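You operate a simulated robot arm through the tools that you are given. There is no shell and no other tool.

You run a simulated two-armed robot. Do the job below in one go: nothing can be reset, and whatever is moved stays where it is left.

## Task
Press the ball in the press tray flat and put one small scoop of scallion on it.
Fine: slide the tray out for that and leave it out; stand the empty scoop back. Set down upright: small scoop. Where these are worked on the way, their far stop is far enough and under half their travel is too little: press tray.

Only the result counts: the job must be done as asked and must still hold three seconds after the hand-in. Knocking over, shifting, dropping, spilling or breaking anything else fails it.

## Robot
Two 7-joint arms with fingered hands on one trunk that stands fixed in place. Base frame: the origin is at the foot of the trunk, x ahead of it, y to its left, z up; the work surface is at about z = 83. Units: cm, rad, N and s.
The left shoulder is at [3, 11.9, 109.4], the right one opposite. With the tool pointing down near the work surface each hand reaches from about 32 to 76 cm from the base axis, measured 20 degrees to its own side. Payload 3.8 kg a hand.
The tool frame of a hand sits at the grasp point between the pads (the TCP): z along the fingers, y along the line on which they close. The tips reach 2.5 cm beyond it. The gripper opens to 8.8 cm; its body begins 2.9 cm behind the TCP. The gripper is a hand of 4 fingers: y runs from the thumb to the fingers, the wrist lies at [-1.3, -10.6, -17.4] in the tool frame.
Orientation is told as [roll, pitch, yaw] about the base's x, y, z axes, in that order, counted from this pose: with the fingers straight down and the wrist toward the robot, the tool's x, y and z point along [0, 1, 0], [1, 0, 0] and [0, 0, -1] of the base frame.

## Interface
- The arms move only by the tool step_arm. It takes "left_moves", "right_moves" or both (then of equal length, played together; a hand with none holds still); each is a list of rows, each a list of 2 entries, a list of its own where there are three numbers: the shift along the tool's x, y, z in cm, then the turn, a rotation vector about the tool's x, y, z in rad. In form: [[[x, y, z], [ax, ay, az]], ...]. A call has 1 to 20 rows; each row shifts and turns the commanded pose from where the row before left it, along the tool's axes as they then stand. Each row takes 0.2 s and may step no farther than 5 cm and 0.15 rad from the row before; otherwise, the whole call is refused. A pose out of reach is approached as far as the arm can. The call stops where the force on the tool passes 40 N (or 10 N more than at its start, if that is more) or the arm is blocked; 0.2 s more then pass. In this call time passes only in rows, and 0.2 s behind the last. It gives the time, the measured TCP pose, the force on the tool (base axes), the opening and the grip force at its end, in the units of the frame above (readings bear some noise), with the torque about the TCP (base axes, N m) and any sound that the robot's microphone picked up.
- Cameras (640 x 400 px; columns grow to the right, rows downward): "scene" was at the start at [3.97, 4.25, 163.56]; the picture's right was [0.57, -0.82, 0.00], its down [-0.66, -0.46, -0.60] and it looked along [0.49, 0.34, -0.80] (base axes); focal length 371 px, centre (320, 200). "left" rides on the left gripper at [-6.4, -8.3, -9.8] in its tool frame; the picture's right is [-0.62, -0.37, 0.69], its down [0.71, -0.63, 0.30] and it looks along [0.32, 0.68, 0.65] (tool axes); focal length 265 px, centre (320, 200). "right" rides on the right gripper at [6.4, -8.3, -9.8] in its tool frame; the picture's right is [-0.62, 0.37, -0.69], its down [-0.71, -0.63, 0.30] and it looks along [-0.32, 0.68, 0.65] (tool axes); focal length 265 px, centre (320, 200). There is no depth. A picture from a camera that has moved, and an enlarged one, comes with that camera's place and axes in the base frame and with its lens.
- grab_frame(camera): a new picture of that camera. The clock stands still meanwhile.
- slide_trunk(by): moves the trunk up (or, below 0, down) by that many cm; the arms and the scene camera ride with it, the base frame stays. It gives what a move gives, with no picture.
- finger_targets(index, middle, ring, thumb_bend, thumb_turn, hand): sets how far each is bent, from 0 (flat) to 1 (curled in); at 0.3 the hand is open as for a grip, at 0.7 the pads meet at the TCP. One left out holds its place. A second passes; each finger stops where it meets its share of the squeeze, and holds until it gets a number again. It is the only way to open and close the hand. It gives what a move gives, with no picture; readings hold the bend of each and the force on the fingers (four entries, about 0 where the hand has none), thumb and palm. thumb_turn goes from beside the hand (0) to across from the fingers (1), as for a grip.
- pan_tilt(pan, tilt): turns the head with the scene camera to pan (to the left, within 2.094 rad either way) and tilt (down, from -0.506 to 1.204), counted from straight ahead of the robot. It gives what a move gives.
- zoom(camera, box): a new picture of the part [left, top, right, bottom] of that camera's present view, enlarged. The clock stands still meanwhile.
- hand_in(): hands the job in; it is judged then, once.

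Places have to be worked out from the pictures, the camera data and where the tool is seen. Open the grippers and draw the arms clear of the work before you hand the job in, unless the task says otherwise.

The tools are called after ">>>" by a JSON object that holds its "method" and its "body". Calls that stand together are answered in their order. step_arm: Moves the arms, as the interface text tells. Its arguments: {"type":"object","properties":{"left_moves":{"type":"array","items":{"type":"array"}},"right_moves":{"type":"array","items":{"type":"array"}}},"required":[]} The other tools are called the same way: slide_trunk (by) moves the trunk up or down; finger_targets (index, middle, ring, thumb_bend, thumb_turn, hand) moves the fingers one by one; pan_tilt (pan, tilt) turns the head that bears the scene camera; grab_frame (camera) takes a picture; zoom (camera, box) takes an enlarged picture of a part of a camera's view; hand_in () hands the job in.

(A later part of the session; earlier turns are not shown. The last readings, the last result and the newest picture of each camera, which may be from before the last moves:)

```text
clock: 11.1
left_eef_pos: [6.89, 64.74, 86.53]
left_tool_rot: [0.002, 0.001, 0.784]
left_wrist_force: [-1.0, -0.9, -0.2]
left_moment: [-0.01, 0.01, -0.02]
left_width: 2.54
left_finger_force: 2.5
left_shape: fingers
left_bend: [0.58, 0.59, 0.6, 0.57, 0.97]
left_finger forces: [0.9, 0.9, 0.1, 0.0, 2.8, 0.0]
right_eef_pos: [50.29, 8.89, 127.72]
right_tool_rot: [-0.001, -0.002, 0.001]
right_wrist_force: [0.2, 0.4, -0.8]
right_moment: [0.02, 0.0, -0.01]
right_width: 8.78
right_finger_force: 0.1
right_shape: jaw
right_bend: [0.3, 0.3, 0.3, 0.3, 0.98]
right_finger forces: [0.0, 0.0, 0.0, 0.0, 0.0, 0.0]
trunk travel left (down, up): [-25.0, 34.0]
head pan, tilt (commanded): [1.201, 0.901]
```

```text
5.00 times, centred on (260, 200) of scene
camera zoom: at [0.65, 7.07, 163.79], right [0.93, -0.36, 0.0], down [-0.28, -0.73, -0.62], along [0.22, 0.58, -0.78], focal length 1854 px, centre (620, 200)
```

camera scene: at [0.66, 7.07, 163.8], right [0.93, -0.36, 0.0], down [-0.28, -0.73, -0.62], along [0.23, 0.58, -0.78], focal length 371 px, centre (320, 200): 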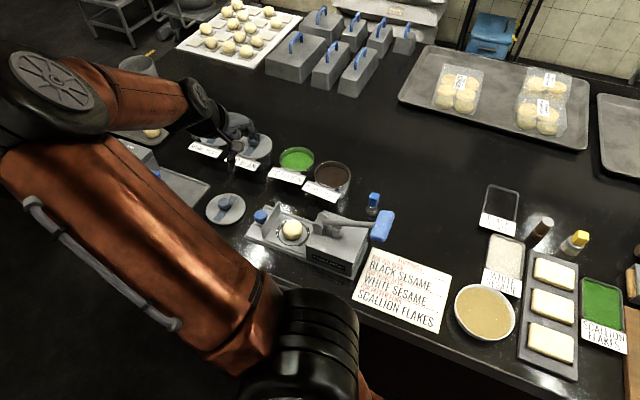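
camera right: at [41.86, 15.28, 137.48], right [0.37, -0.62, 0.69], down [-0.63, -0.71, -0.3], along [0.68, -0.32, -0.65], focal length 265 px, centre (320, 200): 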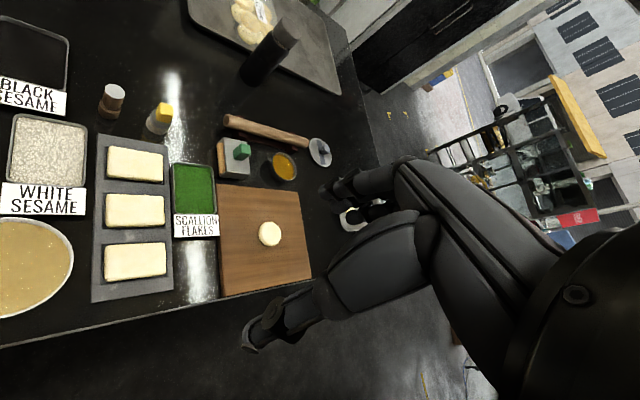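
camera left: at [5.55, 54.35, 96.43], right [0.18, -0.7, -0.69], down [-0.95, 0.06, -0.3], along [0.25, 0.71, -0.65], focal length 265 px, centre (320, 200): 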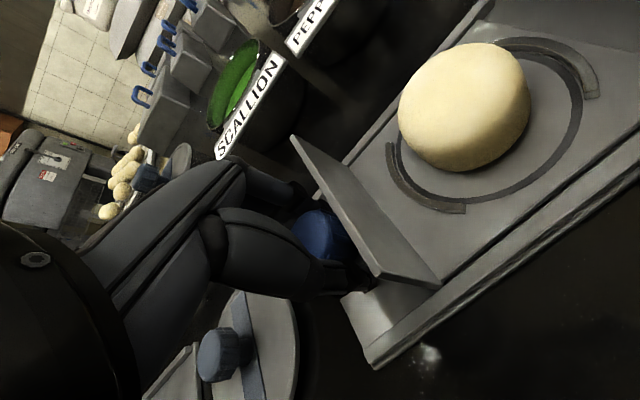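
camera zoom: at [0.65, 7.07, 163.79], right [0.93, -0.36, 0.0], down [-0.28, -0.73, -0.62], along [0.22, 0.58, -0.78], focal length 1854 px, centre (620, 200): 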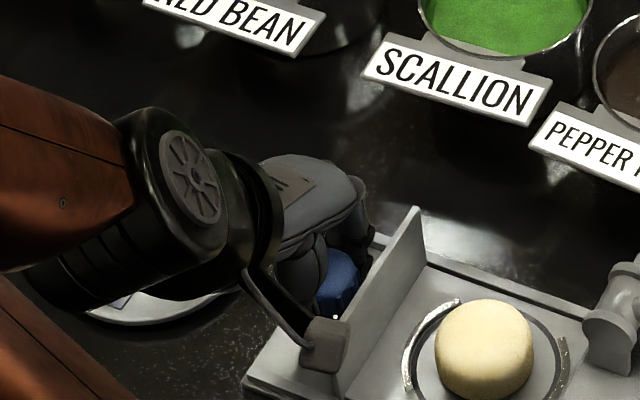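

Index, middle and thumb hold the knob (2.5 N). I'll squeeze a little more, then push the tray in along +e1 (tool −x) in small steps.

>>> {"method": "finger_targets", "body": {"hand": "left", "index": 0.68, "middle": 0.68, "ring": 0.6, "thumb_bend": 0.68}}

>>> {"method": "step_arm", "body": {"left_moves": [[[-0.8, 0, 0], [0, 0, 0]], [[-1, 0, 0], [0, 0, 0]], [[-1, 0, 0], [0, 0, 0]]]}}

>>> {"method": "grab_frame", "body": {"camera": "left"}}

>>> {"method": "zoom", "body": {"camera": "scene", "box": [200, 150, 400, 280]}}

```text
clock: 12.1
left_eef_pos: [6.92, 64.7, 86.52]
left_tool_rot: [0.001, -0.001, 0.784]
left_wrist_force: [0.9, 1.4, 1.2]
left_moment: [0.13, -0.12, -0.05]
left_width: 2.32
left_finger_force: 9.7
left_shape: fingers
left_bend: [0.6, 0.62, 0.6, 0.58, 0.97]
left_finger forces: [5.3, 5.9, 0.0, 0.0, 8.7, 0.1]
right_eef_pos: [50.27, 8.93, 127.73]
right_tool_rot: [0.0, 0.0, 0.0]
right_wrist_force: [0.2, 0.0, -0.2]
right_moment: [-0.03, -0.02, -0.03]
right_width: 8.74
right_finger_force: 0.1
right_shape: jaw
right_bend: [0.3, 0.3, 0.3, 0.3, 0.98]
right_finger forces: [0.1, 0.0, 0.0, 0.1, 0.0, 0.0]
trunk travel left (down, up): [-25.0, 34.0]
head pan, tilt (commanded): [1.201, 0.901]
```

```text
clock: 12.9
left_eef_pos: [8.84, 62.79, 86.57]
left_tool_rot: [0.002, -0.001, 0.783]
left_wrist_force: [1.2, 4.2, 3.7]
left_moment: [0.24, -0.1, -0.07]
left_width: 2.33
left_finger_force: 11.6
left_shape: fingers
left_bend: [0.6, 0.62, 0.6, 0.59, 0.97]
left_finger forces: [5.8, 8.7, 0.0, 0.0, 8.5, 0.1]
right_eef_pos: [50.17, 8.91, 127.78]
right_tool_rot: [-0.001, 0.0, 0.0]
right_wrist_force: [-0.7, -0.3, -0.6]
right_moment: [-0.03, 0.0, -0.02]
right_width: 8.79
right_finger_force: 0.1
right_shape: jaw
right_bend: [0.3, 0.3, 0.3, 0.3, 0.98]
right_finger forces: [0.1, 0.0, 0.0, 0.0, 0.1, 0.0]
trunk travel left (down, up): [-25.0, 34.0]
head pan, tilt (commanded): [1.201, 0.901]
```

```text
taken
camera left: at [7.55, 52.38, 96.41], right [0.18, -0.7, -0.69], down [-0.95, 0.06, -0.3], along [0.25, 0.71, -0.65], focal length 265 px, centre (320, 200)
```

left: 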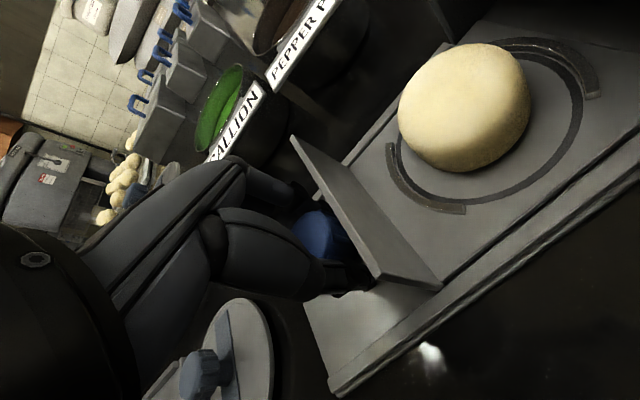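

```text
3.08 times, centred on (300, 215) of scene
camera zoom: at [0.68, 7.08, 163.8], right [0.93, -0.36, 0.0], down [-0.28, -0.73, -0.62], along [0.22, 0.58, -0.78], focal length 1141 px, centre (382, 154)
```

zoom: 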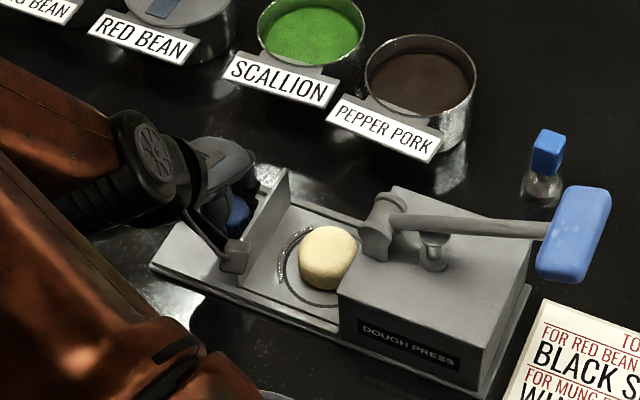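

The tray slides with little force. Continuing in with 1 cm steps and watching for the stop.

>>> {"method": "step_arm", "body": {"left_moves": [[[-1, 0, 0], [0, 0, 0]], [[-1, 0, 0], [0, 0, 0]], [[-1, 0, 0], [0, 0, 0]], [[-1, 0, 0], [0, 0, 0]], [[-1, 0, 0], [0, 0, 0]]]}}

>>> {"method": "zoom", "body": {"camera": "scene", "box": [200, 150, 400, 280]}}

>>> {"method": "grab_frame", "body": {"camera": "left"}}

```text
clock: 14.1
left_eef_pos: [12.35, 59.32, 86.6]
left_tool_rot: [0.0, 0.001, 0.784]
left_wrist_force: [1.6, 5.6, 7.1]
left_moment: [0.28, -0.11, -0.03]
left_width: 2.34
left_finger_force: 13.2
left_shape: fingers
left_bend: [0.6, 0.61, 0.6, 0.59, 0.97]
left_finger forces: [6.0, 11.8, 0.1, 0.0, 8.2, 0.1]
right_eef_pos: [50.22, 8.94, 127.62]
right_tool_rot: [0.001, 0.0, -0.001]
right_wrist_force: [0.4, 0.6, 0.3]
right_moment: [0.02, 0.0, 0.0]
right_width: 8.78
right_finger_force: 0.0
right_shape: jaw
right_bend: [0.3, 0.3, 0.3, 0.3, 0.98]
right_finger forces: [0.1, 0.0, 0.0, 0.0, 0.0, 0.0]
trunk travel left (down, up): [-25.0, 34.0]
head pan, tilt (commanded): [1.201, 0.901]
```

```text
3.08 times, centred on (300, 215) of scene
camera zoom: at [0.69, 7.07, 163.8], right [0.93, -0.36, 0.0], down [-0.28, -0.73, -0.62], along [0.22, 0.58, -0.78], focal length 1141 px, centre (382, 154)
```

zoom: 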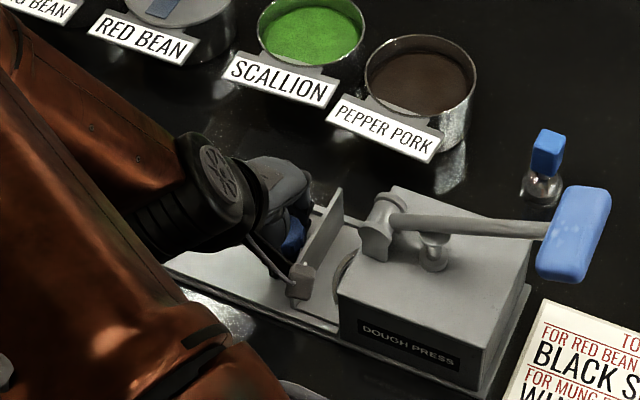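

```text
taken
camera left: at [11.09, 48.82, 96.4], right [0.18, -0.7, -0.69], down [-0.95, 0.06, -0.3], along [0.25, 0.71, -0.65], focal length 265 px, centre (320, 200)
```

left: 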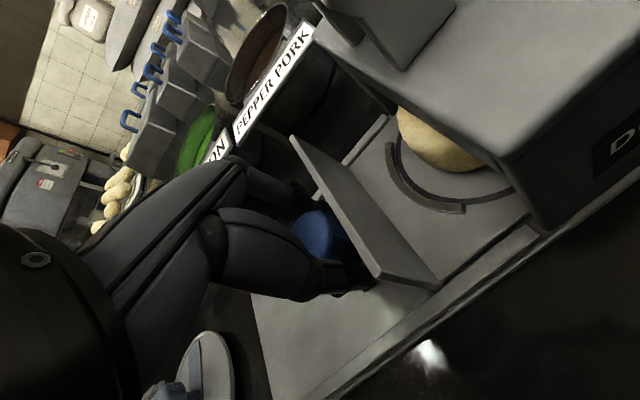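

Tray is about 7.7 cm in; the ball is half under the housing. Continuing gently to the stop.

>>> {"method": "step_arm", "body": {"left_moves": [[[-1, 0, 0], [0, 0, 0]], [[-1, 0, 0], [0, 0, 0]], [[-0.5, 0, 0], [0, 0, 0]], [[-0.5, 0, 0], [0, 0, 0]], [[-0.5, 0, 0], [0, 0, 0]]]}}

>>> {"method": "zoom", "body": {"camera": "scene", "box": [200, 150, 400, 280]}}

>>> {"method": "grab_frame", "body": {"camera": "left"}}

```text
clock: 15.3
left_eef_pos: [14.85, 56.7, 86.53]
left_tool_rot: [-0.002, 0.002, 0.782]
left_wrist_force: [1.1, 3.7, 3.5]
left_moment: [0.2, -0.09, -0.08]
left_width: 2.33
left_finger_force: 12.0
left_shape: fingers
left_bend: [0.6, 0.61, 0.6, 0.6, 0.97]
left_finger forces: [5.6, 10.1, 0.0, 0.0, 8.3, 0.0]
right_eef_pos: [50.24, 8.89, 127.66]
right_tool_rot: [0.0, -0.002, 0.001]
right_wrist_force: [0.2, -0.4, 0.0]
right_moment: [0.02, 0.01, 0.01]
right_width: 8.76
right_finger_force: 0.1
right_shape: jaw
right_bend: [0.3, 0.3, 0.3, 0.3, 0.98]
right_finger forces: [0.0, 0.0, 0.1, 0.0, 0.0, 0.0]
trunk travel left (down, up): [-25.0, 34.0]
head pan, tilt (commanded): [1.201, 0.901]
```

```text
3.08 times, centred on (300, 215) of scene
camera zoom: at [0.69, 7.06, 163.79], right [0.93, -0.36, 0.0], down [-0.28, -0.73, -0.62], along [0.22, 0.58, -0.78], focal length 1141 px, centre (382, 154)
```

zoom: 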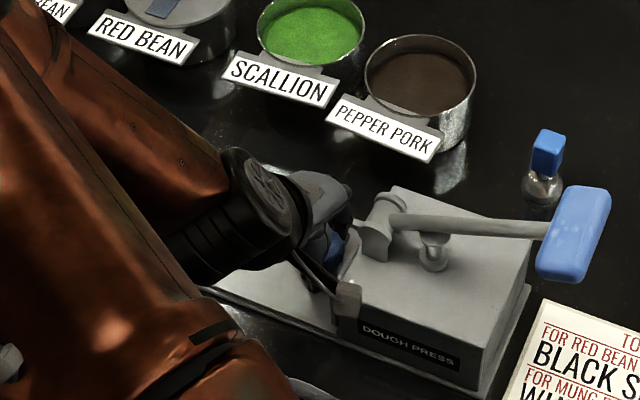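

```text
taken
camera left: at [13.58, 46.32, 96.43], right [0.18, -0.7, -0.69], down [-0.95, 0.06, -0.3], along [0.26, 0.71, -0.65], focal length 265 px, centre (320, 200)
```

left: 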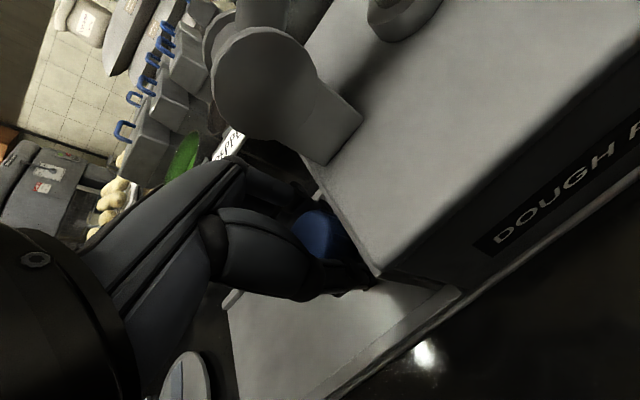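

No stop felt yet after 11.3 cm; the wall is now flush with the housing. A few more half-centimetre steps.

>>> {"method": "step_arm", "body": {"left_moves": [[[-0.4, 0, 0], [0, 0, 0]], [[-0.4, 0, 0], [0, 0, 0]], [[-0.4, 0, 0], [0, 0, 0]]]}}

>>> {"method": "zoom", "body": {"camera": "scene", "box": [260, 170, 350, 240]}}

>>> {"method": "zoom", "body": {"camera": "left", "box": [250, 120, 420, 300]}}

```text
clock: 16.1
left_eef_pos: [15.42, 56.23, 86.58]
left_tool_rot: [0.002, -0.002, 0.788]
left_wrist_force: [-7.2, 10.9, 4.2]
left_moment: [0.32, 0.04, 0.01]
left_width: 2.35
left_finger_force: 11.6
left_shape: fingers
left_bend: [0.59, 0.61, 0.6, 0.6, 0.99]
left_finger forces: [5.6, 9.1, 0.0, 0.1, 8.2, 0.1]
right_eef_pos: [50.2, 9.04, 127.81]
right_tool_rot: [-0.001, 0.0, 0.0]
right_wrist_force: [0.6, -0.1, -0.1]
right_moment: [0.03, 0.0, -0.01]
right_width: 8.75
right_finger_force: 0.0
right_shape: jaw
right_bend: [0.3, 0.3, 0.3, 0.3, 0.98]
right_finger forces: [0.1, 0.0, 0.0, 0.0, 0.0, 0.0]
trunk travel left (down, up): [-25.0, 34.0]
head pan, tilt (commanded): [1.201, 0.901]
```

```text
5.71 times, centred on (305, 205) of scene
camera zoom: at [0.53, 7.21, 163.79], right [0.93, -0.36, 0.0], down [-0.28, -0.73, -0.62], along [0.22, 0.58, -0.78], focal length 2119 px, centre (406, 171)
```

zoom: 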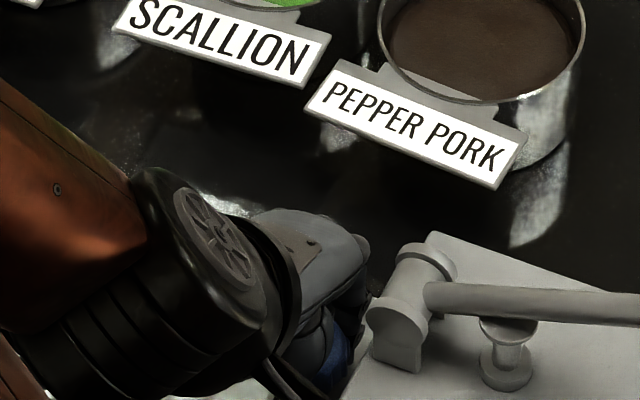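

```text
2.22 times, centred on (335, 210) of left
camera zoom: at [14.17, 45.74, 96.38], right [0.18, -0.7, -0.7], down [-0.95, 0.06, -0.3], along [0.25, 0.72, -0.65], focal length 590 px, centre (287, 178)
```

zoom: 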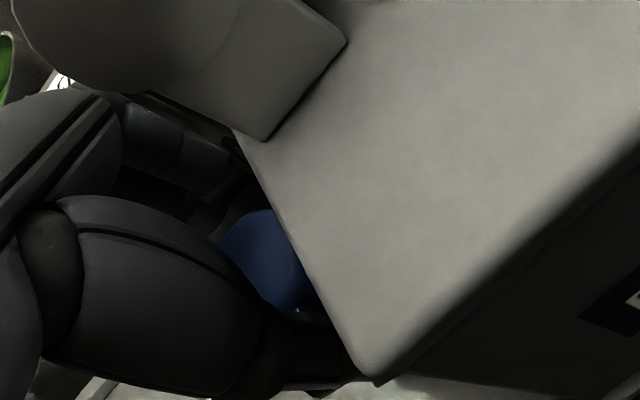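

A resisting force of ~13 N appears, likely the inner stop. I'll nudge slightly more to confirm it is hard.

>>> {"method": "step_arm", "body": {"left_moves": [[[-0.4, 0, 0], [0, 0, 0]]]}}

>>> {"method": "zoom", "body": {"camera": "left", "box": [250, 180, 380, 300]}}

```text
clock: 16.5
left_eef_pos: [15.77, 56.02, 86.48]
left_tool_rot: [0.002, 0.0, 0.787]
left_wrist_force: [-9.9, 13.8, 6.1]
left_moment: [0.39, 0.16, 0.07]
left_width: 2.35
left_finger_force: 11.8
left_shape: fingers
left_bend: [0.6, 0.61, 0.6, 0.59, 1.0]
left_finger forces: [5.2, 10.0, 0.0, 0.0, 7.8, 0.0]
right_eef_pos: [50.08, 8.99, 127.76]
right_tool_rot: [-0.002, -0.002, -0.002]
right_wrist_force: [0.4, 0.0, 0.2]
right_moment: [-0.03, -0.02, 0.0]
right_width: 8.77
right_finger_force: 0.0
right_shape: jaw
right_bend: [0.3, 0.3, 0.3, 0.3, 0.98]
right_finger forces: [0.0, 0.0, 0.0, 0.1, 0.1, 0.1]
trunk travel left (down, up): [-25.0, 34.0]
head pan, tilt (commanded): [1.201, 0.901]
```

```text
3.33 times, centred on (315, 240) of left
camera zoom: at [14.47, 45.45, 96.4], right [0.18, -0.7, -0.69], down [-0.95, 0.06, -0.3], along [0.25, 0.71, -0.65], focal length 885 px, centre (337, 67)
```

zoom: 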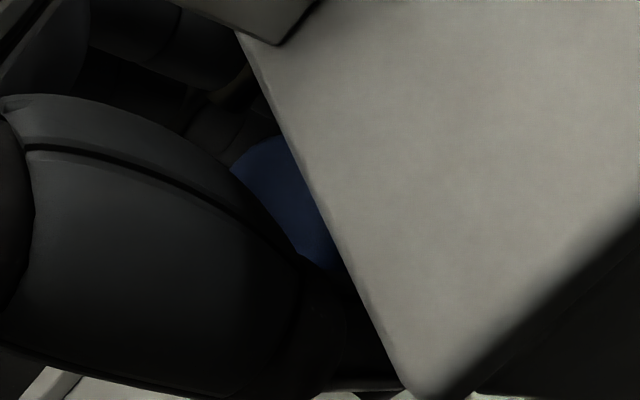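

The hand only creeps against a growing force, so the tray is at its inner stop. I back off slightly to unload, then open the hand and rise.

>>> {"method": "step_arm", "body": {"left_moves": [[[0.5, 0, 0], [0, 0, 0]]]}}

>>> {"method": "finger_targets", "body": {"hand": "left", "index": 0.3, "middle": 0.3, "ring": 0.3, "thumb_bend": 0.3}}

>>> {"method": "zoom", "body": {"camera": "scene", "box": [200, 150, 400, 280]}}

>>> {"method": "grab_frame", "body": {"camera": "left"}}

```text
clock: 16.9
left_eef_pos: [15.76, 55.92, 86.55]
left_tool_rot: [-0.003, 0.0, 0.781]
left_wrist_force: [-3.9, 8.2, 4.2]
left_moment: [0.23, 0.02, -0.01]
left_width: 2.32
left_finger_force: 10.8
left_shape: fingers
left_bend: [0.6, 0.61, 0.6, 0.59, 0.99]
left_finger forces: [5.2, 8.5, 0.0, 0.1, 8.0, 0.0]
right_eef_pos: [50.14, 8.91, 127.66]
right_tool_rot: [0.0, -0.003, -0.002]
right_wrist_force: [-0.5, 0.9, -0.7]
right_moment: [-0.02, 0.0, 0.01]
right_width: 8.78
right_finger_force: 0.1
right_shape: jaw
right_bend: [0.3, 0.3, 0.3, 0.3, 0.98]
right_finger forces: [0.0, 0.0, 0.0, 0.0, 0.0, 0.0]
trunk travel left (down, up): [-25.0, 34.0]
head pan, tilt (commanded): [1.201, 0.901]
```

```text
clock: 17.9
left_eef_pos: [15.51, 55.96, 86.44]
left_tool_rot: [0.0, -0.001, 0.784]
left_wrist_force: [-0.1, 0.1, 0.0]
left_moment: [0.01, -0.01, -0.04]
left_width: 8.46
left_finger_force: 0.1
left_shape: fingers
left_bend: [0.3, 0.3, 0.3, 0.3, 0.98]
left_finger forces: [0.0, 0.0, 0.0, 0.1, 0.0, 0.1]
right_eef_pos: [50.24, 8.81, 127.74]
right_tool_rot: [-0.001, 0.0, -0.001]
right_wrist_force: [0.2, 0.5, 0.1]
right_moment: [-0.03, -0.01, 0.04]
right_width: 8.77
right_finger_force: 0.0
right_shape: jaw
right_bend: [0.3, 0.3, 0.3, 0.3, 0.98]
right_finger forces: [0.1, 0.1, 0.1, 0.0, 0.0, 0.1]
trunk travel left (down, up): [-25.0, 34.0]
head pan, tilt (commanded): [1.201, 0.901]
```

```text
3.08 times, centred on (300, 215) of scene
camera zoom: at [0.66, 7.08, 163.79], right [0.93, -0.36, 0.0], down [-0.28, -0.73, -0.62], along [0.22, 0.58, -0.78], focal length 1141 px, centre (382, 154)
```

zoom: 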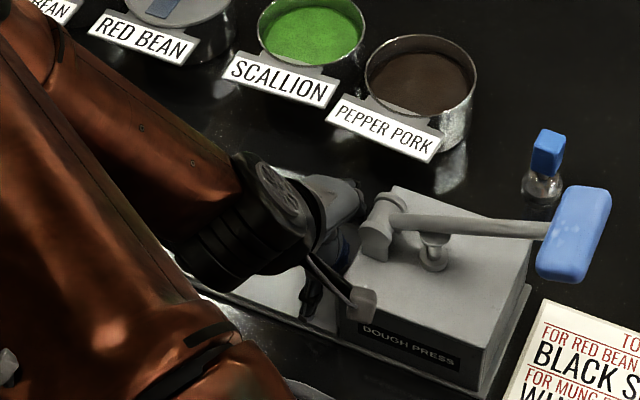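

```text
taken
camera left: at [14.31, 45.6, 96.44], right [0.18, -0.7, -0.69], down [-0.95, 0.06, -0.3], along [0.25, 0.71, -0.65], focal length 265 px, centre (320, 200)
```

left: 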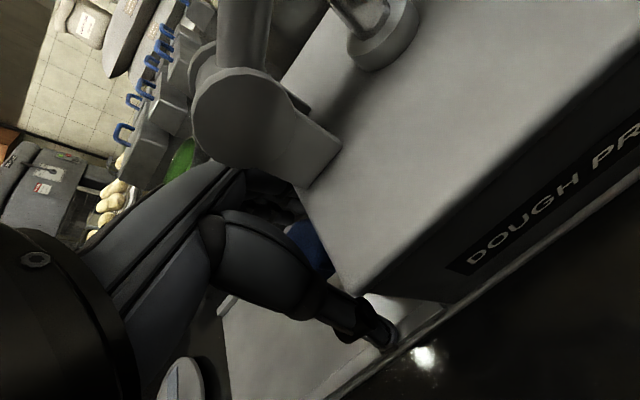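

The hand is open and the press hasn't moved. I back off along −e1 a bit, then rise clear.

>>> {"method": "step_arm", "body": {"left_moves": [[[1.5, 0, 0], [0, 0, 0]], [[1.0, 0, -1.5], [0, 0, 0]], [[0, 0, -4.5], [0, 0, 0]], [[0, 0, -4.8], [0, 0, 0]], [[0, 0, -4.8], [0, 0, 0]], [[0, 0, -4.8], [0, 0, 0]]]}}

>>> {"method": "grab_frame", "body": {"camera": "left"}}

>>> {"method": "zoom", "body": {"camera": "scene", "box": [200, 150, 420, 290]}}

```text
clock: 19.3
left_eef_pos: [13.95, 57.56, 107.21]
left_tool_rot: [0.0, 0.002, 0.786]
left_wrist_force: [0.4, -0.3, -0.1]
left_moment: [-0.02, 0.03, 0.01]
left_width: 8.43
left_finger_force: 0.0
left_shape: fingers
left_bend: [0.3, 0.3, 0.3, 0.3, 0.98]
left_finger forces: [0.0, 0.1, 0.0, 0.0, 0.1, 0.0]
right_eef_pos: [50.23, 8.8, 127.75]
right_tool_rot: [0.001, 0.0, 0.0]
right_wrist_force: [0.3, 0.1, 0.6]
right_moment: [0.03, 0.02, -0.01]
right_width: 8.77
right_finger_force: 0.1
right_shape: jaw
right_bend: [0.3, 0.3, 0.3, 0.3, 0.98]
right_finger forces: [0.1, 0.0, 0.0, 0.0, 0.0, 0.0]
trunk travel left (down, up): [-25.0, 34.0]
head pan, tilt (commanded): [1.201, 0.901]
```

```text
taken
camera left: at [12.6, 47.13, 116.97], right [0.18, -0.7, -0.69], down [-0.95, 0.06, -0.3], along [0.25, 0.71, -0.65], focal length 265 px, centre (320, 200)
```

left: 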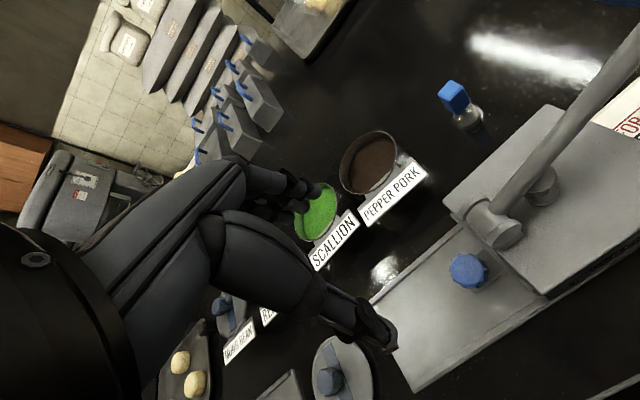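

```text
2.86 times, centred on (310, 220) of scene
camera zoom: at [0.67, 6.9, 163.8], right [0.93, -0.36, 0.0], down [-0.28, -0.73, -0.62], along [0.22, 0.58, -0.78], focal length 1059 px, centre (349, 143)
```

zoom: 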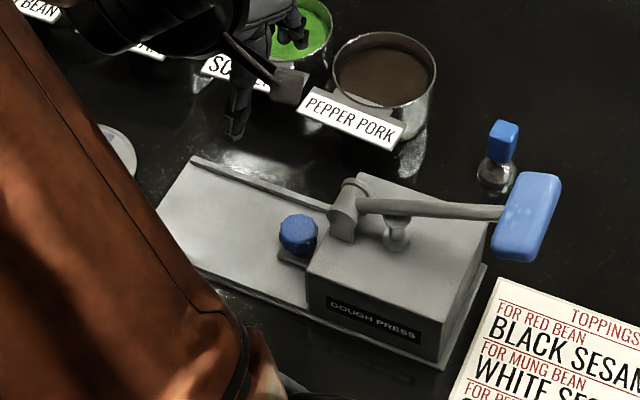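

The tray is fully in and the press unmoved. Next I move over the lever's blue handle at about (29.4, 44.3, 97) and close the fingers to push it down.

>>> {"method": "step_arm", "body": {"left_moves": [[[-4.06, 0.3, 0], [0, 0, 0]], [[-4.06, 0.3, 0], [0, 0, 0]], [[-4.06, 0.3, 0], [0, 0, 0]], [[-4.06, 0.3, 0], [0, 0, 0]], [[-4.06, 0.3, 0], [0, 0, 0]]]}}

>>> {"method": "finger_targets", "body": {"hand": "left", "index": 0.7, "middle": 0.7, "ring": 0.7, "thumb_bend": 0.7}}

>>> {"method": "grab_frame", "body": {"camera": "left"}}

>>> {"method": "zoom", "body": {"camera": "scene", "box": [240, 130, 480, 290]}}

```text
clock: 20.5
left_eef_pos: [29.45, 44.47, 106.81]
left_tool_rot: [0.001, 0.003, 0.784]
left_wrist_force: [-0.9, 0.5, -0.5]
left_moment: [0.01, -0.03, 0.02]
left_width: 8.42
left_finger_force: 0.2
left_shape: fingers
left_bend: [0.3, 0.3, 0.3, 0.3, 0.98]
left_finger forces: [0.0, 0.0, 0.1, 0.0, 0.1, 0.1]
right_eef_pos: [50.36, 8.98, 127.51]
right_tool_rot: [0.001, 0.0, 0.0]
right_wrist_force: [-0.2, 0.5, -0.5]
right_moment: [-0.02, 0.0, -0.02]
right_width: 8.76
right_finger_force: 0.1
right_shape: jaw
right_bend: [0.3, 0.3, 0.3, 0.3, 0.98]
right_finger forces: [0.0, 0.0, 0.1, 0.1, 0.0, 0.0]
trunk travel left (down, up): [-25.0, 34.0]
head pan, tilt (commanded): [1.201, 0.901]
```

```text
clock: 21.5
left_eef_pos: [29.25, 44.53, 106.94]
left_tool_rot: [0.0, 0.0, 0.782]
left_wrist_force: [0.1, -0.1, 0.2]
left_moment: [0.03, 0.01, 0.02]
left_width: 0.0
left_finger_force: 0.1
left_shape: fingers
left_bend: [0.7, 0.7, 0.7, 0.7, 0.98]
left_finger forces: [0.0, 0.0, 0.0, 0.0, 0.1, 0.1]
right_eef_pos: [50.21, 8.86, 127.76]
right_tool_rot: [0.001, 0.0, 0.0]
right_wrist_force: [-0.4, 0.2, 0.0]
right_moment: [0.01, 0.03, 0.05]
right_width: 8.77
right_finger_force: 0.1
right_shape: jaw
right_bend: [0.3, 0.3, 0.3, 0.3, 0.98]
right_finger forces: [0.0, 0.0, 0.0, 0.0, 0.1, 0.0]
trunk travel left (down, up): [-25.0, 34.0]
head pan, tilt (commanded): [1.201, 0.901]
```

```text
taken
camera left: at [28.06, 34.06, 116.76], right [0.18, -0.7, -0.69], down [-0.95, 0.06, -0.3], along [0.25, 0.71, -0.65], focal length 265 px, centre (320, 200)
```

left: 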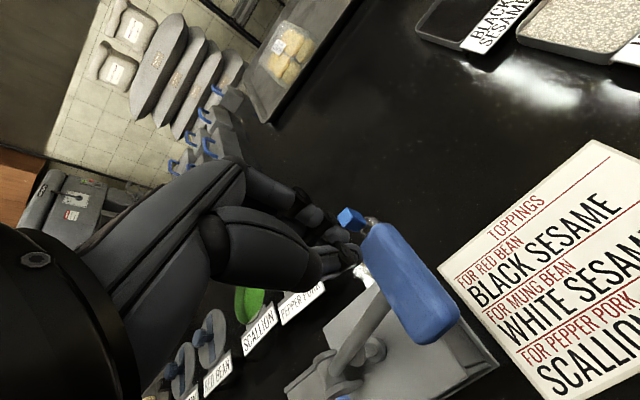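

```text
2.50 times, centred on (360, 210) of scene
camera zoom: at [0.68, 7.07, 163.79], right [0.93, -0.36, 0.0], down [-0.28, -0.73, -0.62], along [0.22, 0.58, -0.78], focal length 927 px, centre (220, 175)
```

zoom: 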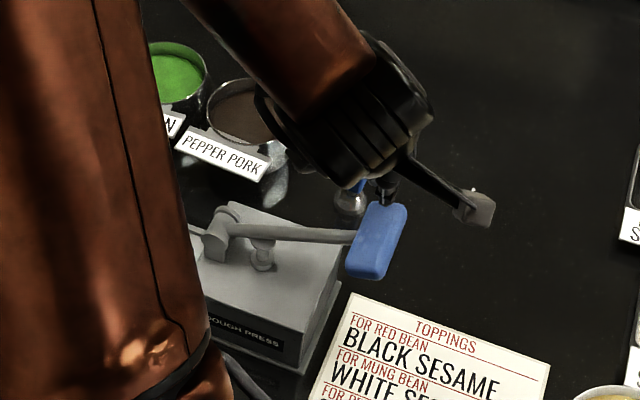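

Triangulating again, the handle centre is nearer (28.4, 43.0, 99). I shift onto the bar's middle and step down slowly until contact.

>>> {"method": "step_arm", "body": {"left_moves": [[[-0.4, -1.6, 0], [0, 0, 0]], [[0, 0, 1.0], [0, 0, 0]], [[0, 0, 0.7], [0, 0, 0]], [[0, 0, 0.7], [0, 0, 0]], [[0, 0, 0.7], [0, 0, 0]]]}}

>>> {"method": "grab_frame", "body": {"camera": "left"}}

>>> {"method": "zoom", "body": {"camera": "scene", "box": [240, 130, 480, 290]}}

```text
clock: 22.7
left_eef_pos: [28.41, 43.07, 103.75]
left_tool_rot: [0.001, 0.001, 0.785]
left_wrist_force: [-0.4, 0.4, 0.8]
left_moment: [0.0, 0.01, 0.02]
left_width: 0.0
left_finger_force: 0.1
left_shape: fingers
left_bend: [0.7, 0.7, 0.7, 0.7, 0.98]
left_finger forces: [0.0, 0.0, 0.0, 0.0, 0.4, 0.0]
right_eef_pos: [50.18, 8.9, 127.66]
right_tool_rot: [-0.001, 0.0, 0.001]
right_wrist_force: [0.4, 0.9, 0.5]
right_moment: [0.0, -0.02, 0.03]
right_width: 8.79
right_finger_force: 0.0
right_shape: jaw
right_bend: [0.3, 0.3, 0.3, 0.3, 0.98]
right_finger forces: [0.0, 0.0, 0.1, 0.0, 0.1, 0.0]
trunk travel left (down, up): [-25.0, 34.0]
head pan, tilt (commanded): [1.201, 0.901]
```

```text
taken
camera left: at [27.1, 32.65, 113.67], right [0.18, -0.7, -0.69], down [-0.95, 0.06, -0.3], along [0.25, 0.71, -0.65], focal length 265 px, centre (320, 200)
```

left: 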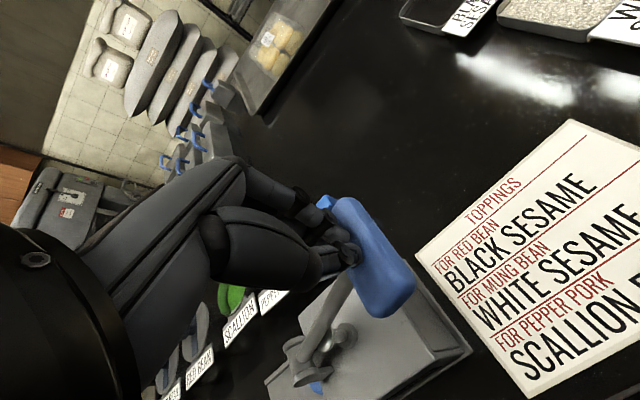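

```text
2.50 times, centred on (360, 210) of scene
camera zoom: at [0.67, 7.1, 163.79], right [0.93, -0.36, 0.0], down [-0.28, -0.73, -0.62], along [0.22, 0.58, -0.78], focal length 927 px, centre (220, 175)
```

zoom: 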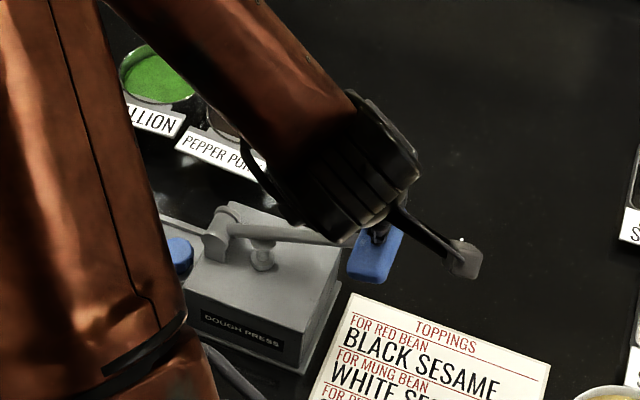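

The tips are close to the bar. Stepping down further while watching the force.

>>> {"method": "step_arm", "body": {"left_moves": [[[0, 0, 0.5], [0, 0, 0]], [[0, 0, 0.5], [0, 0, 0]], [[0, 0, 0.5], [0, 0, 0]]]}}

>>> {"method": "zoom", "body": {"camera": "left", "box": [260, 170, 440, 330]}}

```text
clock: 23.5
left_eef_pos: [28.45, 43.04, 102.29]
left_tool_rot: [-0.001, 0.0, 0.784]
left_wrist_force: [-0.3, 0.0, 0.2]
left_moment: [-0.01, -0.01, 0.0]
left_width: 0.02
left_finger_force: 0.5
left_shape: fingers
left_bend: [0.7, 0.7, 0.7, 0.7, 0.98]
left_finger forces: [0.0, 0.0, 0.0, 0.1, 0.5, 0.1]
right_eef_pos: [50.19, 8.89, 127.7]
right_tool_rot: [0.001, -0.001, -0.001]
right_wrist_force: [0.2, 0.6, 0.1]
right_moment: [0.01, -0.03, 0.01]
right_width: 8.8
right_finger_force: 0.1
right_shape: jaw
right_bend: [0.3, 0.3, 0.3, 0.3, 0.98]
right_finger forces: [0.1, 0.0, 0.0, 0.1, 0.0, 0.0]
trunk travel left (down, up): [-25.0, 34.0]
head pan, tilt (commanded): [1.201, 0.901]
```

```text
2.50 times, centred on (350, 250) of left
camera zoom: at [27.1, 32.64, 112.18], right [0.18, -0.7, -0.69], down [-0.95, 0.06, -0.3], along [0.25, 0.71, -0.65], focal length 664 px, centre (245, 75)
```

zoom: 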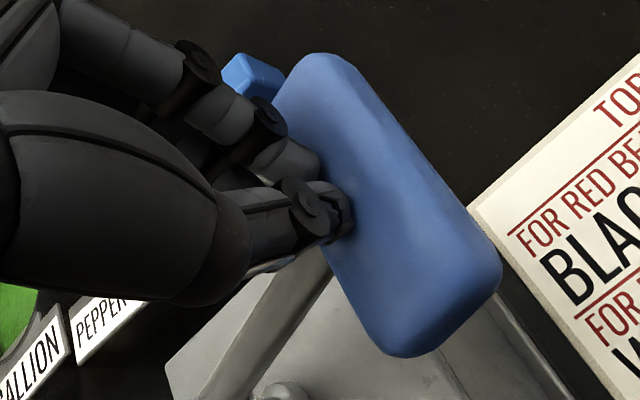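

Bar centre works out at (29.0, 42.6, ~97.5), so I'm ~0.7 cm short in e1 and ~2 cm high. Correcting and going down until contact.

>>> {"method": "step_arm", "body": {"left_moves": [[[-0.6, 0, 0.4], [0, 0, 0]], [[0, 0, 0.5], [0, 0, 0]], [[0, 0, 0.5], [0, 0, 0]], [[0, 0, 0.5], [0, 0, 0]]]}}

>>> {"method": "zoom", "body": {"camera": "left", "box": [260, 170, 440, 330]}}

```text
clock: 24.5
left_eef_pos: [28.81, 42.64, 100.41]
left_tool_rot: [0.0, 0.002, 0.783]
left_wrist_force: [0.3, -0.4, 0.6]
left_moment: [-0.03, 0.01, 0.0]
left_width: 0.01
left_finger_force: 0.1
left_shape: fingers
left_bend: [0.7, 0.7, 0.7, 0.7, 0.97]
left_finger forces: [0.1, 0.0, 0.1, 0.1, 0.6, 0.0]
right_eef_pos: [50.16, 8.93, 127.64]
right_tool_rot: [0.001, 0.0, 0.002]
right_wrist_force: [0.0, 0.4, -0.5]
right_moment: [-0.02, -0.03, 0.0]
right_width: 8.75
right_finger_force: 0.0
right_shape: jaw
right_bend: [0.3, 0.3, 0.3, 0.3, 0.98]
right_finger forces: [0.0, 0.0, 0.1, 0.0, 0.1, 0.0]
trunk travel left (down, up): [-25.0, 34.0]
head pan, tilt (commanded): [1.201, 0.901]
```

```text
2.50 times, centred on (350, 250) of left
camera zoom: at [27.52, 32.28, 110.27], right [0.18, -0.7, -0.69], down [-0.95, 0.06, -0.3], along [0.25, 0.71, -0.65], focal length 664 px, centre (245, 75)
```

zoom: 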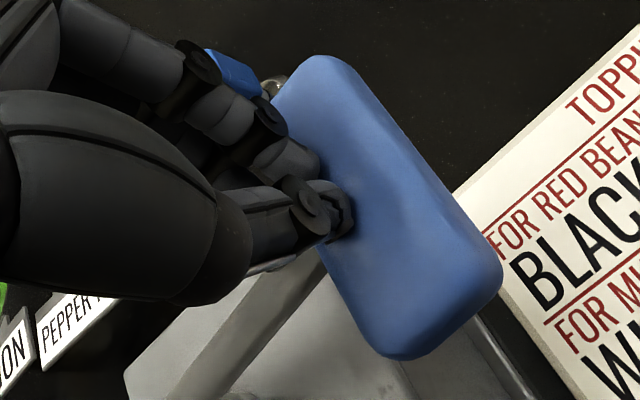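

The bar keeps the same place in the image while I descend, so it is already moving with the fingertips at nearly no force. Checking with the scene camera.

>>> {"method": "zoom", "body": {"camera": "scene", "box": [240, 130, 480, 290]}}

>>> {"method": "grab_frame", "body": {"camera": "left"}}

```text
2.50 times, centred on (360, 210) of scene
camera zoom: at [0.73, 7.16, 163.78], right [0.93, -0.36, 0.0], down [-0.28, -0.73, -0.62], along [0.22, 0.58, -0.78], focal length 927 px, centre (220, 175)
```

zoom: 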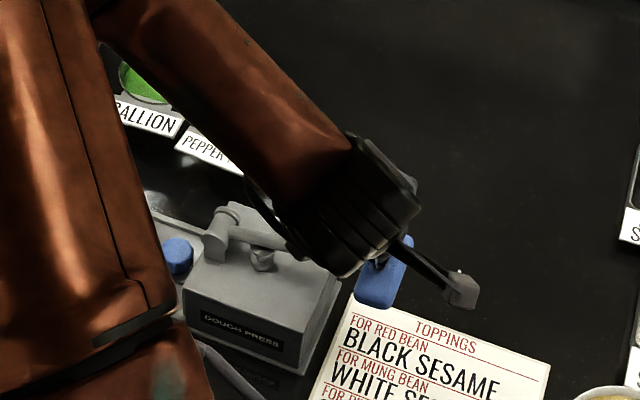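

```text
taken
camera left: at [27.52, 32.28, 110.27], right [0.18, -0.7, -0.69], down [-0.95, 0.06, -0.3], along [0.25, 0.71, -0.65], focal length 265 px, centre (320, 200)
```

left: 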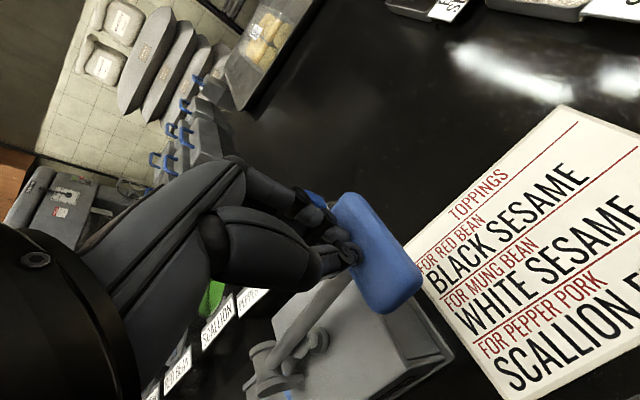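

The lever lowers freely with the hand. Continuing down along its arc.

>>> {"method": "step_arm", "body": {"left_moves": [[[-0.3, 0, 0.6], [0, 0, 0]], [[-0.2, 0, 0.7], [0, 0, 0]], [[0, 0, 0.7], [0, 0, 0]], [[0, 0, 0.7], [0, 0, 0]]]}}

>>> {"method": "zoom", "body": {"camera": "left", "box": [220, 150, 480, 400]}}

>>> {"method": "zoom", "body": {"camera": "scene", "box": [240, 130, 480, 290]}}

```text
clock: 25.5
left_eef_pos: [29.16, 42.27, 97.79]
left_tool_rot: [0.0, 0.0, 0.783]
left_wrist_force: [1.0, 0.0, 0.5]
left_moment: [0.05, 0.01, -0.01]
left_width: 0.0
left_finger_force: 0.9
left_shape: fingers
left_bend: [0.7, 0.7, 0.7, 0.7, 0.98]
left_finger forces: [0.0, 1.0, 0.0, 0.1, 0.0, 0.0]
right_eef_pos: [50.25, 8.85, 127.69]
right_tool_rot: [-0.001, 0.002, 0.0]
right_wrist_force: [0.4, 0.3, 0.7]
right_moment: [-0.04, -0.02, 0.01]
right_width: 8.75
right_finger_force: 0.1
right_shape: jaw
right_bend: [0.3, 0.3, 0.3, 0.3, 0.98]
right_finger forces: [0.0, 0.1, 0.1, 0.1, 0.0, 0.0]
trunk travel left (down, up): [-25.0, 34.0]
head pan, tilt (commanded): [1.201, 0.901]
```

```text
1.60 times, centred on (350, 275) of left
camera zoom: at [27.88, 31.84, 107.63], right [0.18, -0.7, -0.69], down [-0.95, 0.06, -0.3], along [0.25, 0.71, -0.65], focal length 425 px, centre (272, 80)
```

zoom: 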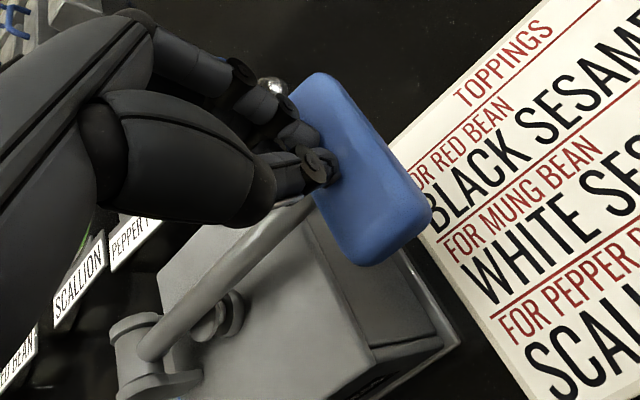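

```text
2.50 times, centred on (360, 210) of scene
camera zoom: at [0.68, 7.07, 163.79], right [0.93, -0.36, 0.0], down [-0.28, -0.73, -0.62], along [0.22, 0.58, -0.78], focal length 927 px, centre (220, 175)
```

zoom: 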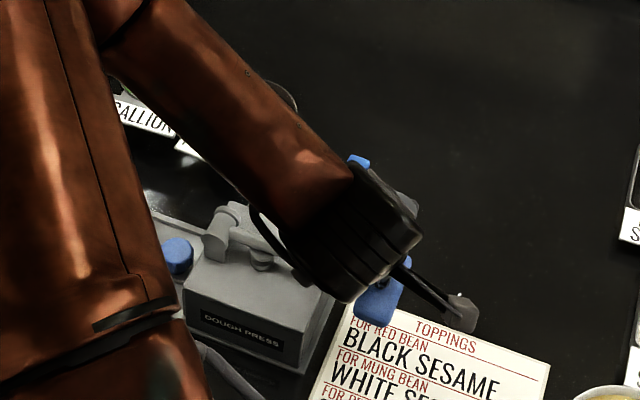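

Lever is approaching horizontal; continue down gently to the stop.

>>> {"method": "step_arm", "body": {"left_moves": [[[0, 0, 0.6], [0, 0, 0]], [[0, 0, 0.6], [0, 0, 0]], [[0, 0, 0.6], [0, 0, 0]]]}}

>>> {"method": "zoom", "body": {"camera": "left", "box": [220, 150, 480, 400]}}

```text
clock: 26.3
left_eef_pos: [29.16, 42.35, 95.83]
left_tool_rot: [-0.002, 0.0, 0.786]
left_wrist_force: [-0.6, 0.1, 1.2]
left_moment: [0.02, 0.0, 0.01]
left_width: 0.01
left_finger_force: 0.2
left_shape: fingers
left_bend: [0.7, 0.7, 0.7, 0.7, 0.98]
left_finger forces: [0.0, 1.1, 0.0, 0.1, 0.0, 0.0]
right_eef_pos: [50.15, 8.79, 127.69]
right_tool_rot: [0.001, 0.001, 0.0]
right_wrist_force: [0.6, 0.0, 1.0]
right_moment: [-0.01, -0.02, 0.01]
right_width: 8.78
right_finger_force: 0.0
right_shape: jaw
right_bend: [0.3, 0.3, 0.3, 0.3, 0.98]
right_finger forces: [0.0, 0.1, 0.0, 0.0, 0.1, 0.0]
trunk travel left (down, up): [-25.0, 34.0]
head pan, tilt (commanded): [1.201, 0.901]
```

```text
1.60 times, centred on (350, 275) of left
camera zoom: at [27.85, 31.88, 105.81], right [0.18, -0.7, -0.69], down [-0.95, 0.06, -0.3], along [0.25, 0.71, -0.65], focal length 425 px, centre (272, 80)
```

zoom: 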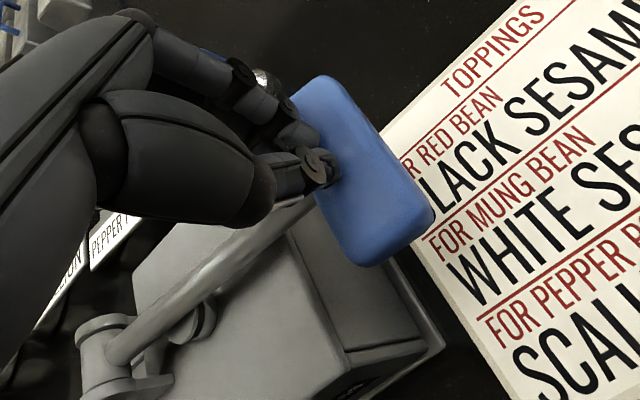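

Still moving with ~1 N. Continuing downward in small steps until the stop shows up in the force.

>>> {"method": "step_arm", "body": {"left_moves": [[[0, 0, 0.5], [0, 0, 0]], [[0, 0, 0.5], [0, 0, 0]], [[0, 0, 0.5], [0, 0, 0]], [[0, 0, 0.5], [0, 0, 0]]]}}

>>> {"method": "zoom", "body": {"camera": "left", "box": [220, 150, 480, 400]}}

>>> {"method": "zoom", "body": {"camera": "scene", "box": [240, 130, 480, 290]}}

```text
clock: 27.3
left_eef_pos: [29.27, 42.35, 94.12]
left_tool_rot: [0.0, -0.007, 0.782]
left_wrist_force: [2.9, 3.1, 20.0]
left_moment: [0.13, 0.08, -0.07]
left_width: 0.0
left_finger_force: 10.6
left_shape: fingers
left_bend: [0.7, 0.72, 0.7, 0.71, 0.97]
left_finger forces: [0.3, 14.5, 0.1, 0.0, 5.6, 0.0]
right_eef_pos: [50.1, 8.82, 127.66]
right_tool_rot: [0.001, 0.0, -0.001]
right_wrist_force: [0.0, 0.1, -0.3]
right_moment: [0.0, 0.0, 0.01]
right_width: 8.77
right_finger_force: 0.2
right_shape: jaw
right_bend: [0.3, 0.3, 0.3, 0.3, 0.98]
right_finger forces: [0.0, 0.0, 0.0, 0.1, 0.0, 0.0]
trunk travel left (down, up): [-25.0, 34.0]
head pan, tilt (commanded): [1.201, 0.901]
```

```text
1.60 times, centred on (350, 275) of left
camera zoom: at [27.91, 31.84, 103.96], right [0.18, -0.7, -0.7], down [-0.95, 0.06, -0.31], along [0.26, 0.72, -0.65], focal length 425 px, centre (272, 80)
```

zoom: 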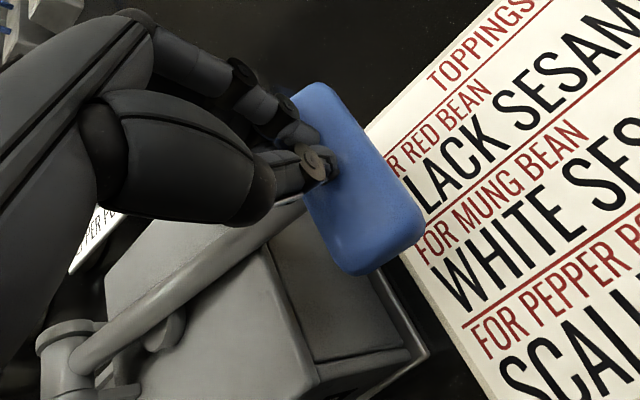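

```text
2.50 times, centred on (360, 210) of scene
camera zoom: at [0.57, 6.92, 163.82], right [0.93, -0.36, 0.0], down [-0.28, -0.73, -0.62], along [0.23, 0.58, -0.78], focal length 927 px, centre (220, 175)
```

zoom: 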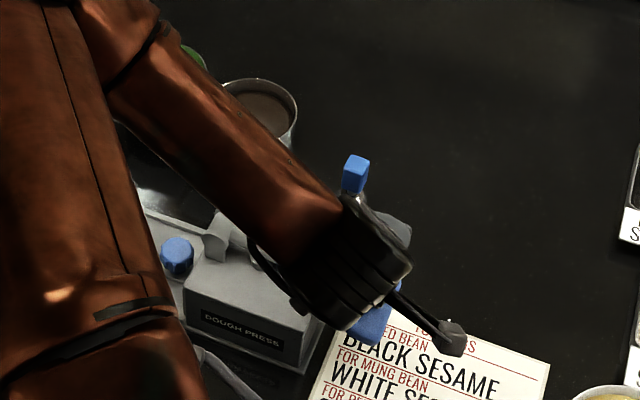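

20 N of resistance now — either the dough or the stop. I push a little further (the call cuts off at 40 N).

>>> {"method": "step_arm", "body": {"left_moves": [[[0, 0, 0.4], [0, 0, 0]], [[0, 0, 0.4], [0, 0, 0]]]}}

>>> {"method": "zoom", "body": {"camera": "left", "box": [220, 150, 480, 400]}}

```text
clock: 27.8
left_eef_pos: [29.59, 42.34, 93.96]
left_tool_rot: [-0.001, -0.015, 0.777]
left_wrist_force: [-2.8, -4.3, 25.2]
left_moment: [-0.17, 0.21, 0.04]
left_width: 0.0
left_finger_force: 11.9
left_shape: fingers
left_bend: [0.7, 0.72, 0.7, 0.71, 0.97]
left_finger forces: [0.5, 6.3, 0.1, 0.0, 17.5, 0.1]
right_eef_pos: [50.12, 8.6, 127.78]
right_tool_rot: [0.0, -0.003, -0.002]
right_wrist_force: [-1.1, -0.2, -0.6]
right_moment: [0.0, -0.03, 0.02]
right_width: 8.76
right_finger_force: 0.0
right_shape: jaw
right_bend: [0.3, 0.3, 0.3, 0.3, 0.98]
right_finger forces: [0.0, 0.0, 0.0, 0.0, 0.0, 0.0]
trunk travel left (down, up): [-25.0, 34.0]
head pan, tilt (commanded): [1.201, 0.901]
stopped in row 2 (left hand): the force on the tool passed its limit at 43 N (the readings are from after the stop); the commanded pose is now the measured one
```

```text
1.60 times, centred on (350, 275) of left
camera zoom: at [28.05, 31.7, 103.72], right [0.18, -0.69, -0.7], down [-0.95, 0.07, -0.31], along [0.27, 0.72, -0.64], focal length 425 px, centre (272, 80)
```

zoom: 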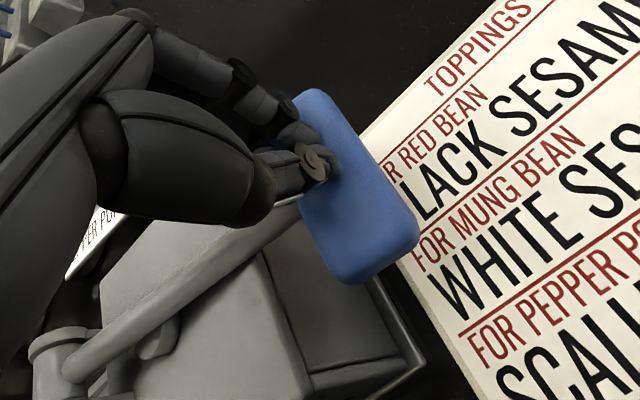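

The lever is hard against its stop (43 N). I raise the hand and check whether the lever follows up or stays down.

>>> {"method": "step_arm", "body": {"left_moves": [[[0, 0, -1.0], [0, 0, 0]], [[0, 0, -2.0], [0, 0, 0]], [[0, 0, -3.0], [0, 0, 0]], [[0, 0, -4.0], [0, 0, 0]]]}}

>>> {"method": "grab_frame", "body": {"camera": "left"}}

>>> {"method": "zoom", "body": {"camera": "scene", "box": [240, 130, 480, 290]}}

```text
clock: 28.8
left_eef_pos: [29.41, 42.3, 103.86]
left_tool_rot: [0.001, -0.007, 0.783]
left_wrist_force: [-0.8, 0.1, 1.7]
left_moment: [0.0, -0.02, 0.02]
left_width: 0.01
left_finger_force: 0.4
left_shape: fingers
left_bend: [0.7, 0.7, 0.7, 0.7, 0.98]
left_finger forces: [0.1, 0.0, 0.0, 0.1, 0.5, 0.1]
right_eef_pos: [50.15, 8.75, 127.73]
right_tool_rot: [0.001, -0.001, -0.001]
right_wrist_force: [0.6, -0.2, -0.2]
right_moment: [0.04, -0.01, 0.04]
right_width: 8.76
right_finger_force: 0.1
right_shape: jaw
right_bend: [0.3, 0.3, 0.3, 0.3, 0.98]
right_finger forces: [0.1, 0.0, 0.1, 0.0, 0.1, 0.0]
trunk travel left (down, up): [-25.0, 34.0]
head pan, tilt (commanded): [1.201, 0.901]
```

```text
taken
camera left: at [27.96, 31.81, 113.7], right [0.18, -0.7, -0.7], down [-0.95, 0.07, -0.31], along [0.26, 0.72, -0.65], focal length 265 px, centre (320, 200)
```

left: 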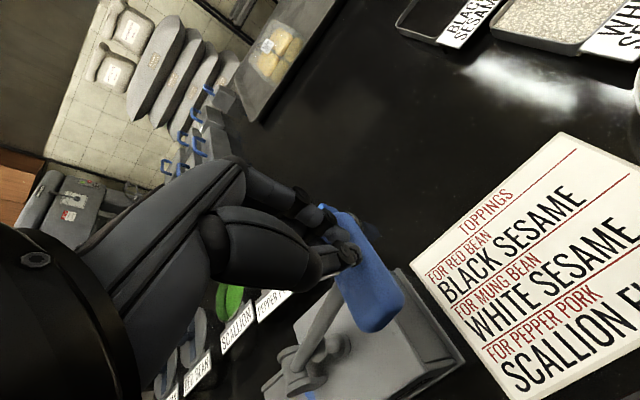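

```text
2.50 times, centred on (360, 210) of scene
camera zoom: at [0.62, 6.88, 163.8], right [0.93, -0.36, 0.0], down [-0.28, -0.73, -0.62], along [0.22, 0.58, -0.78], focal length 927 px, centre (220, 175)
```

zoom: 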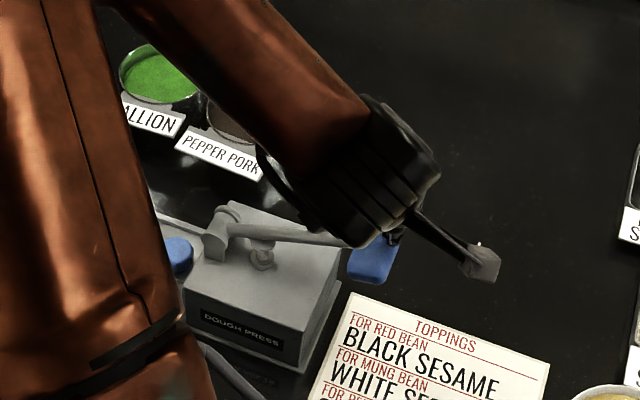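

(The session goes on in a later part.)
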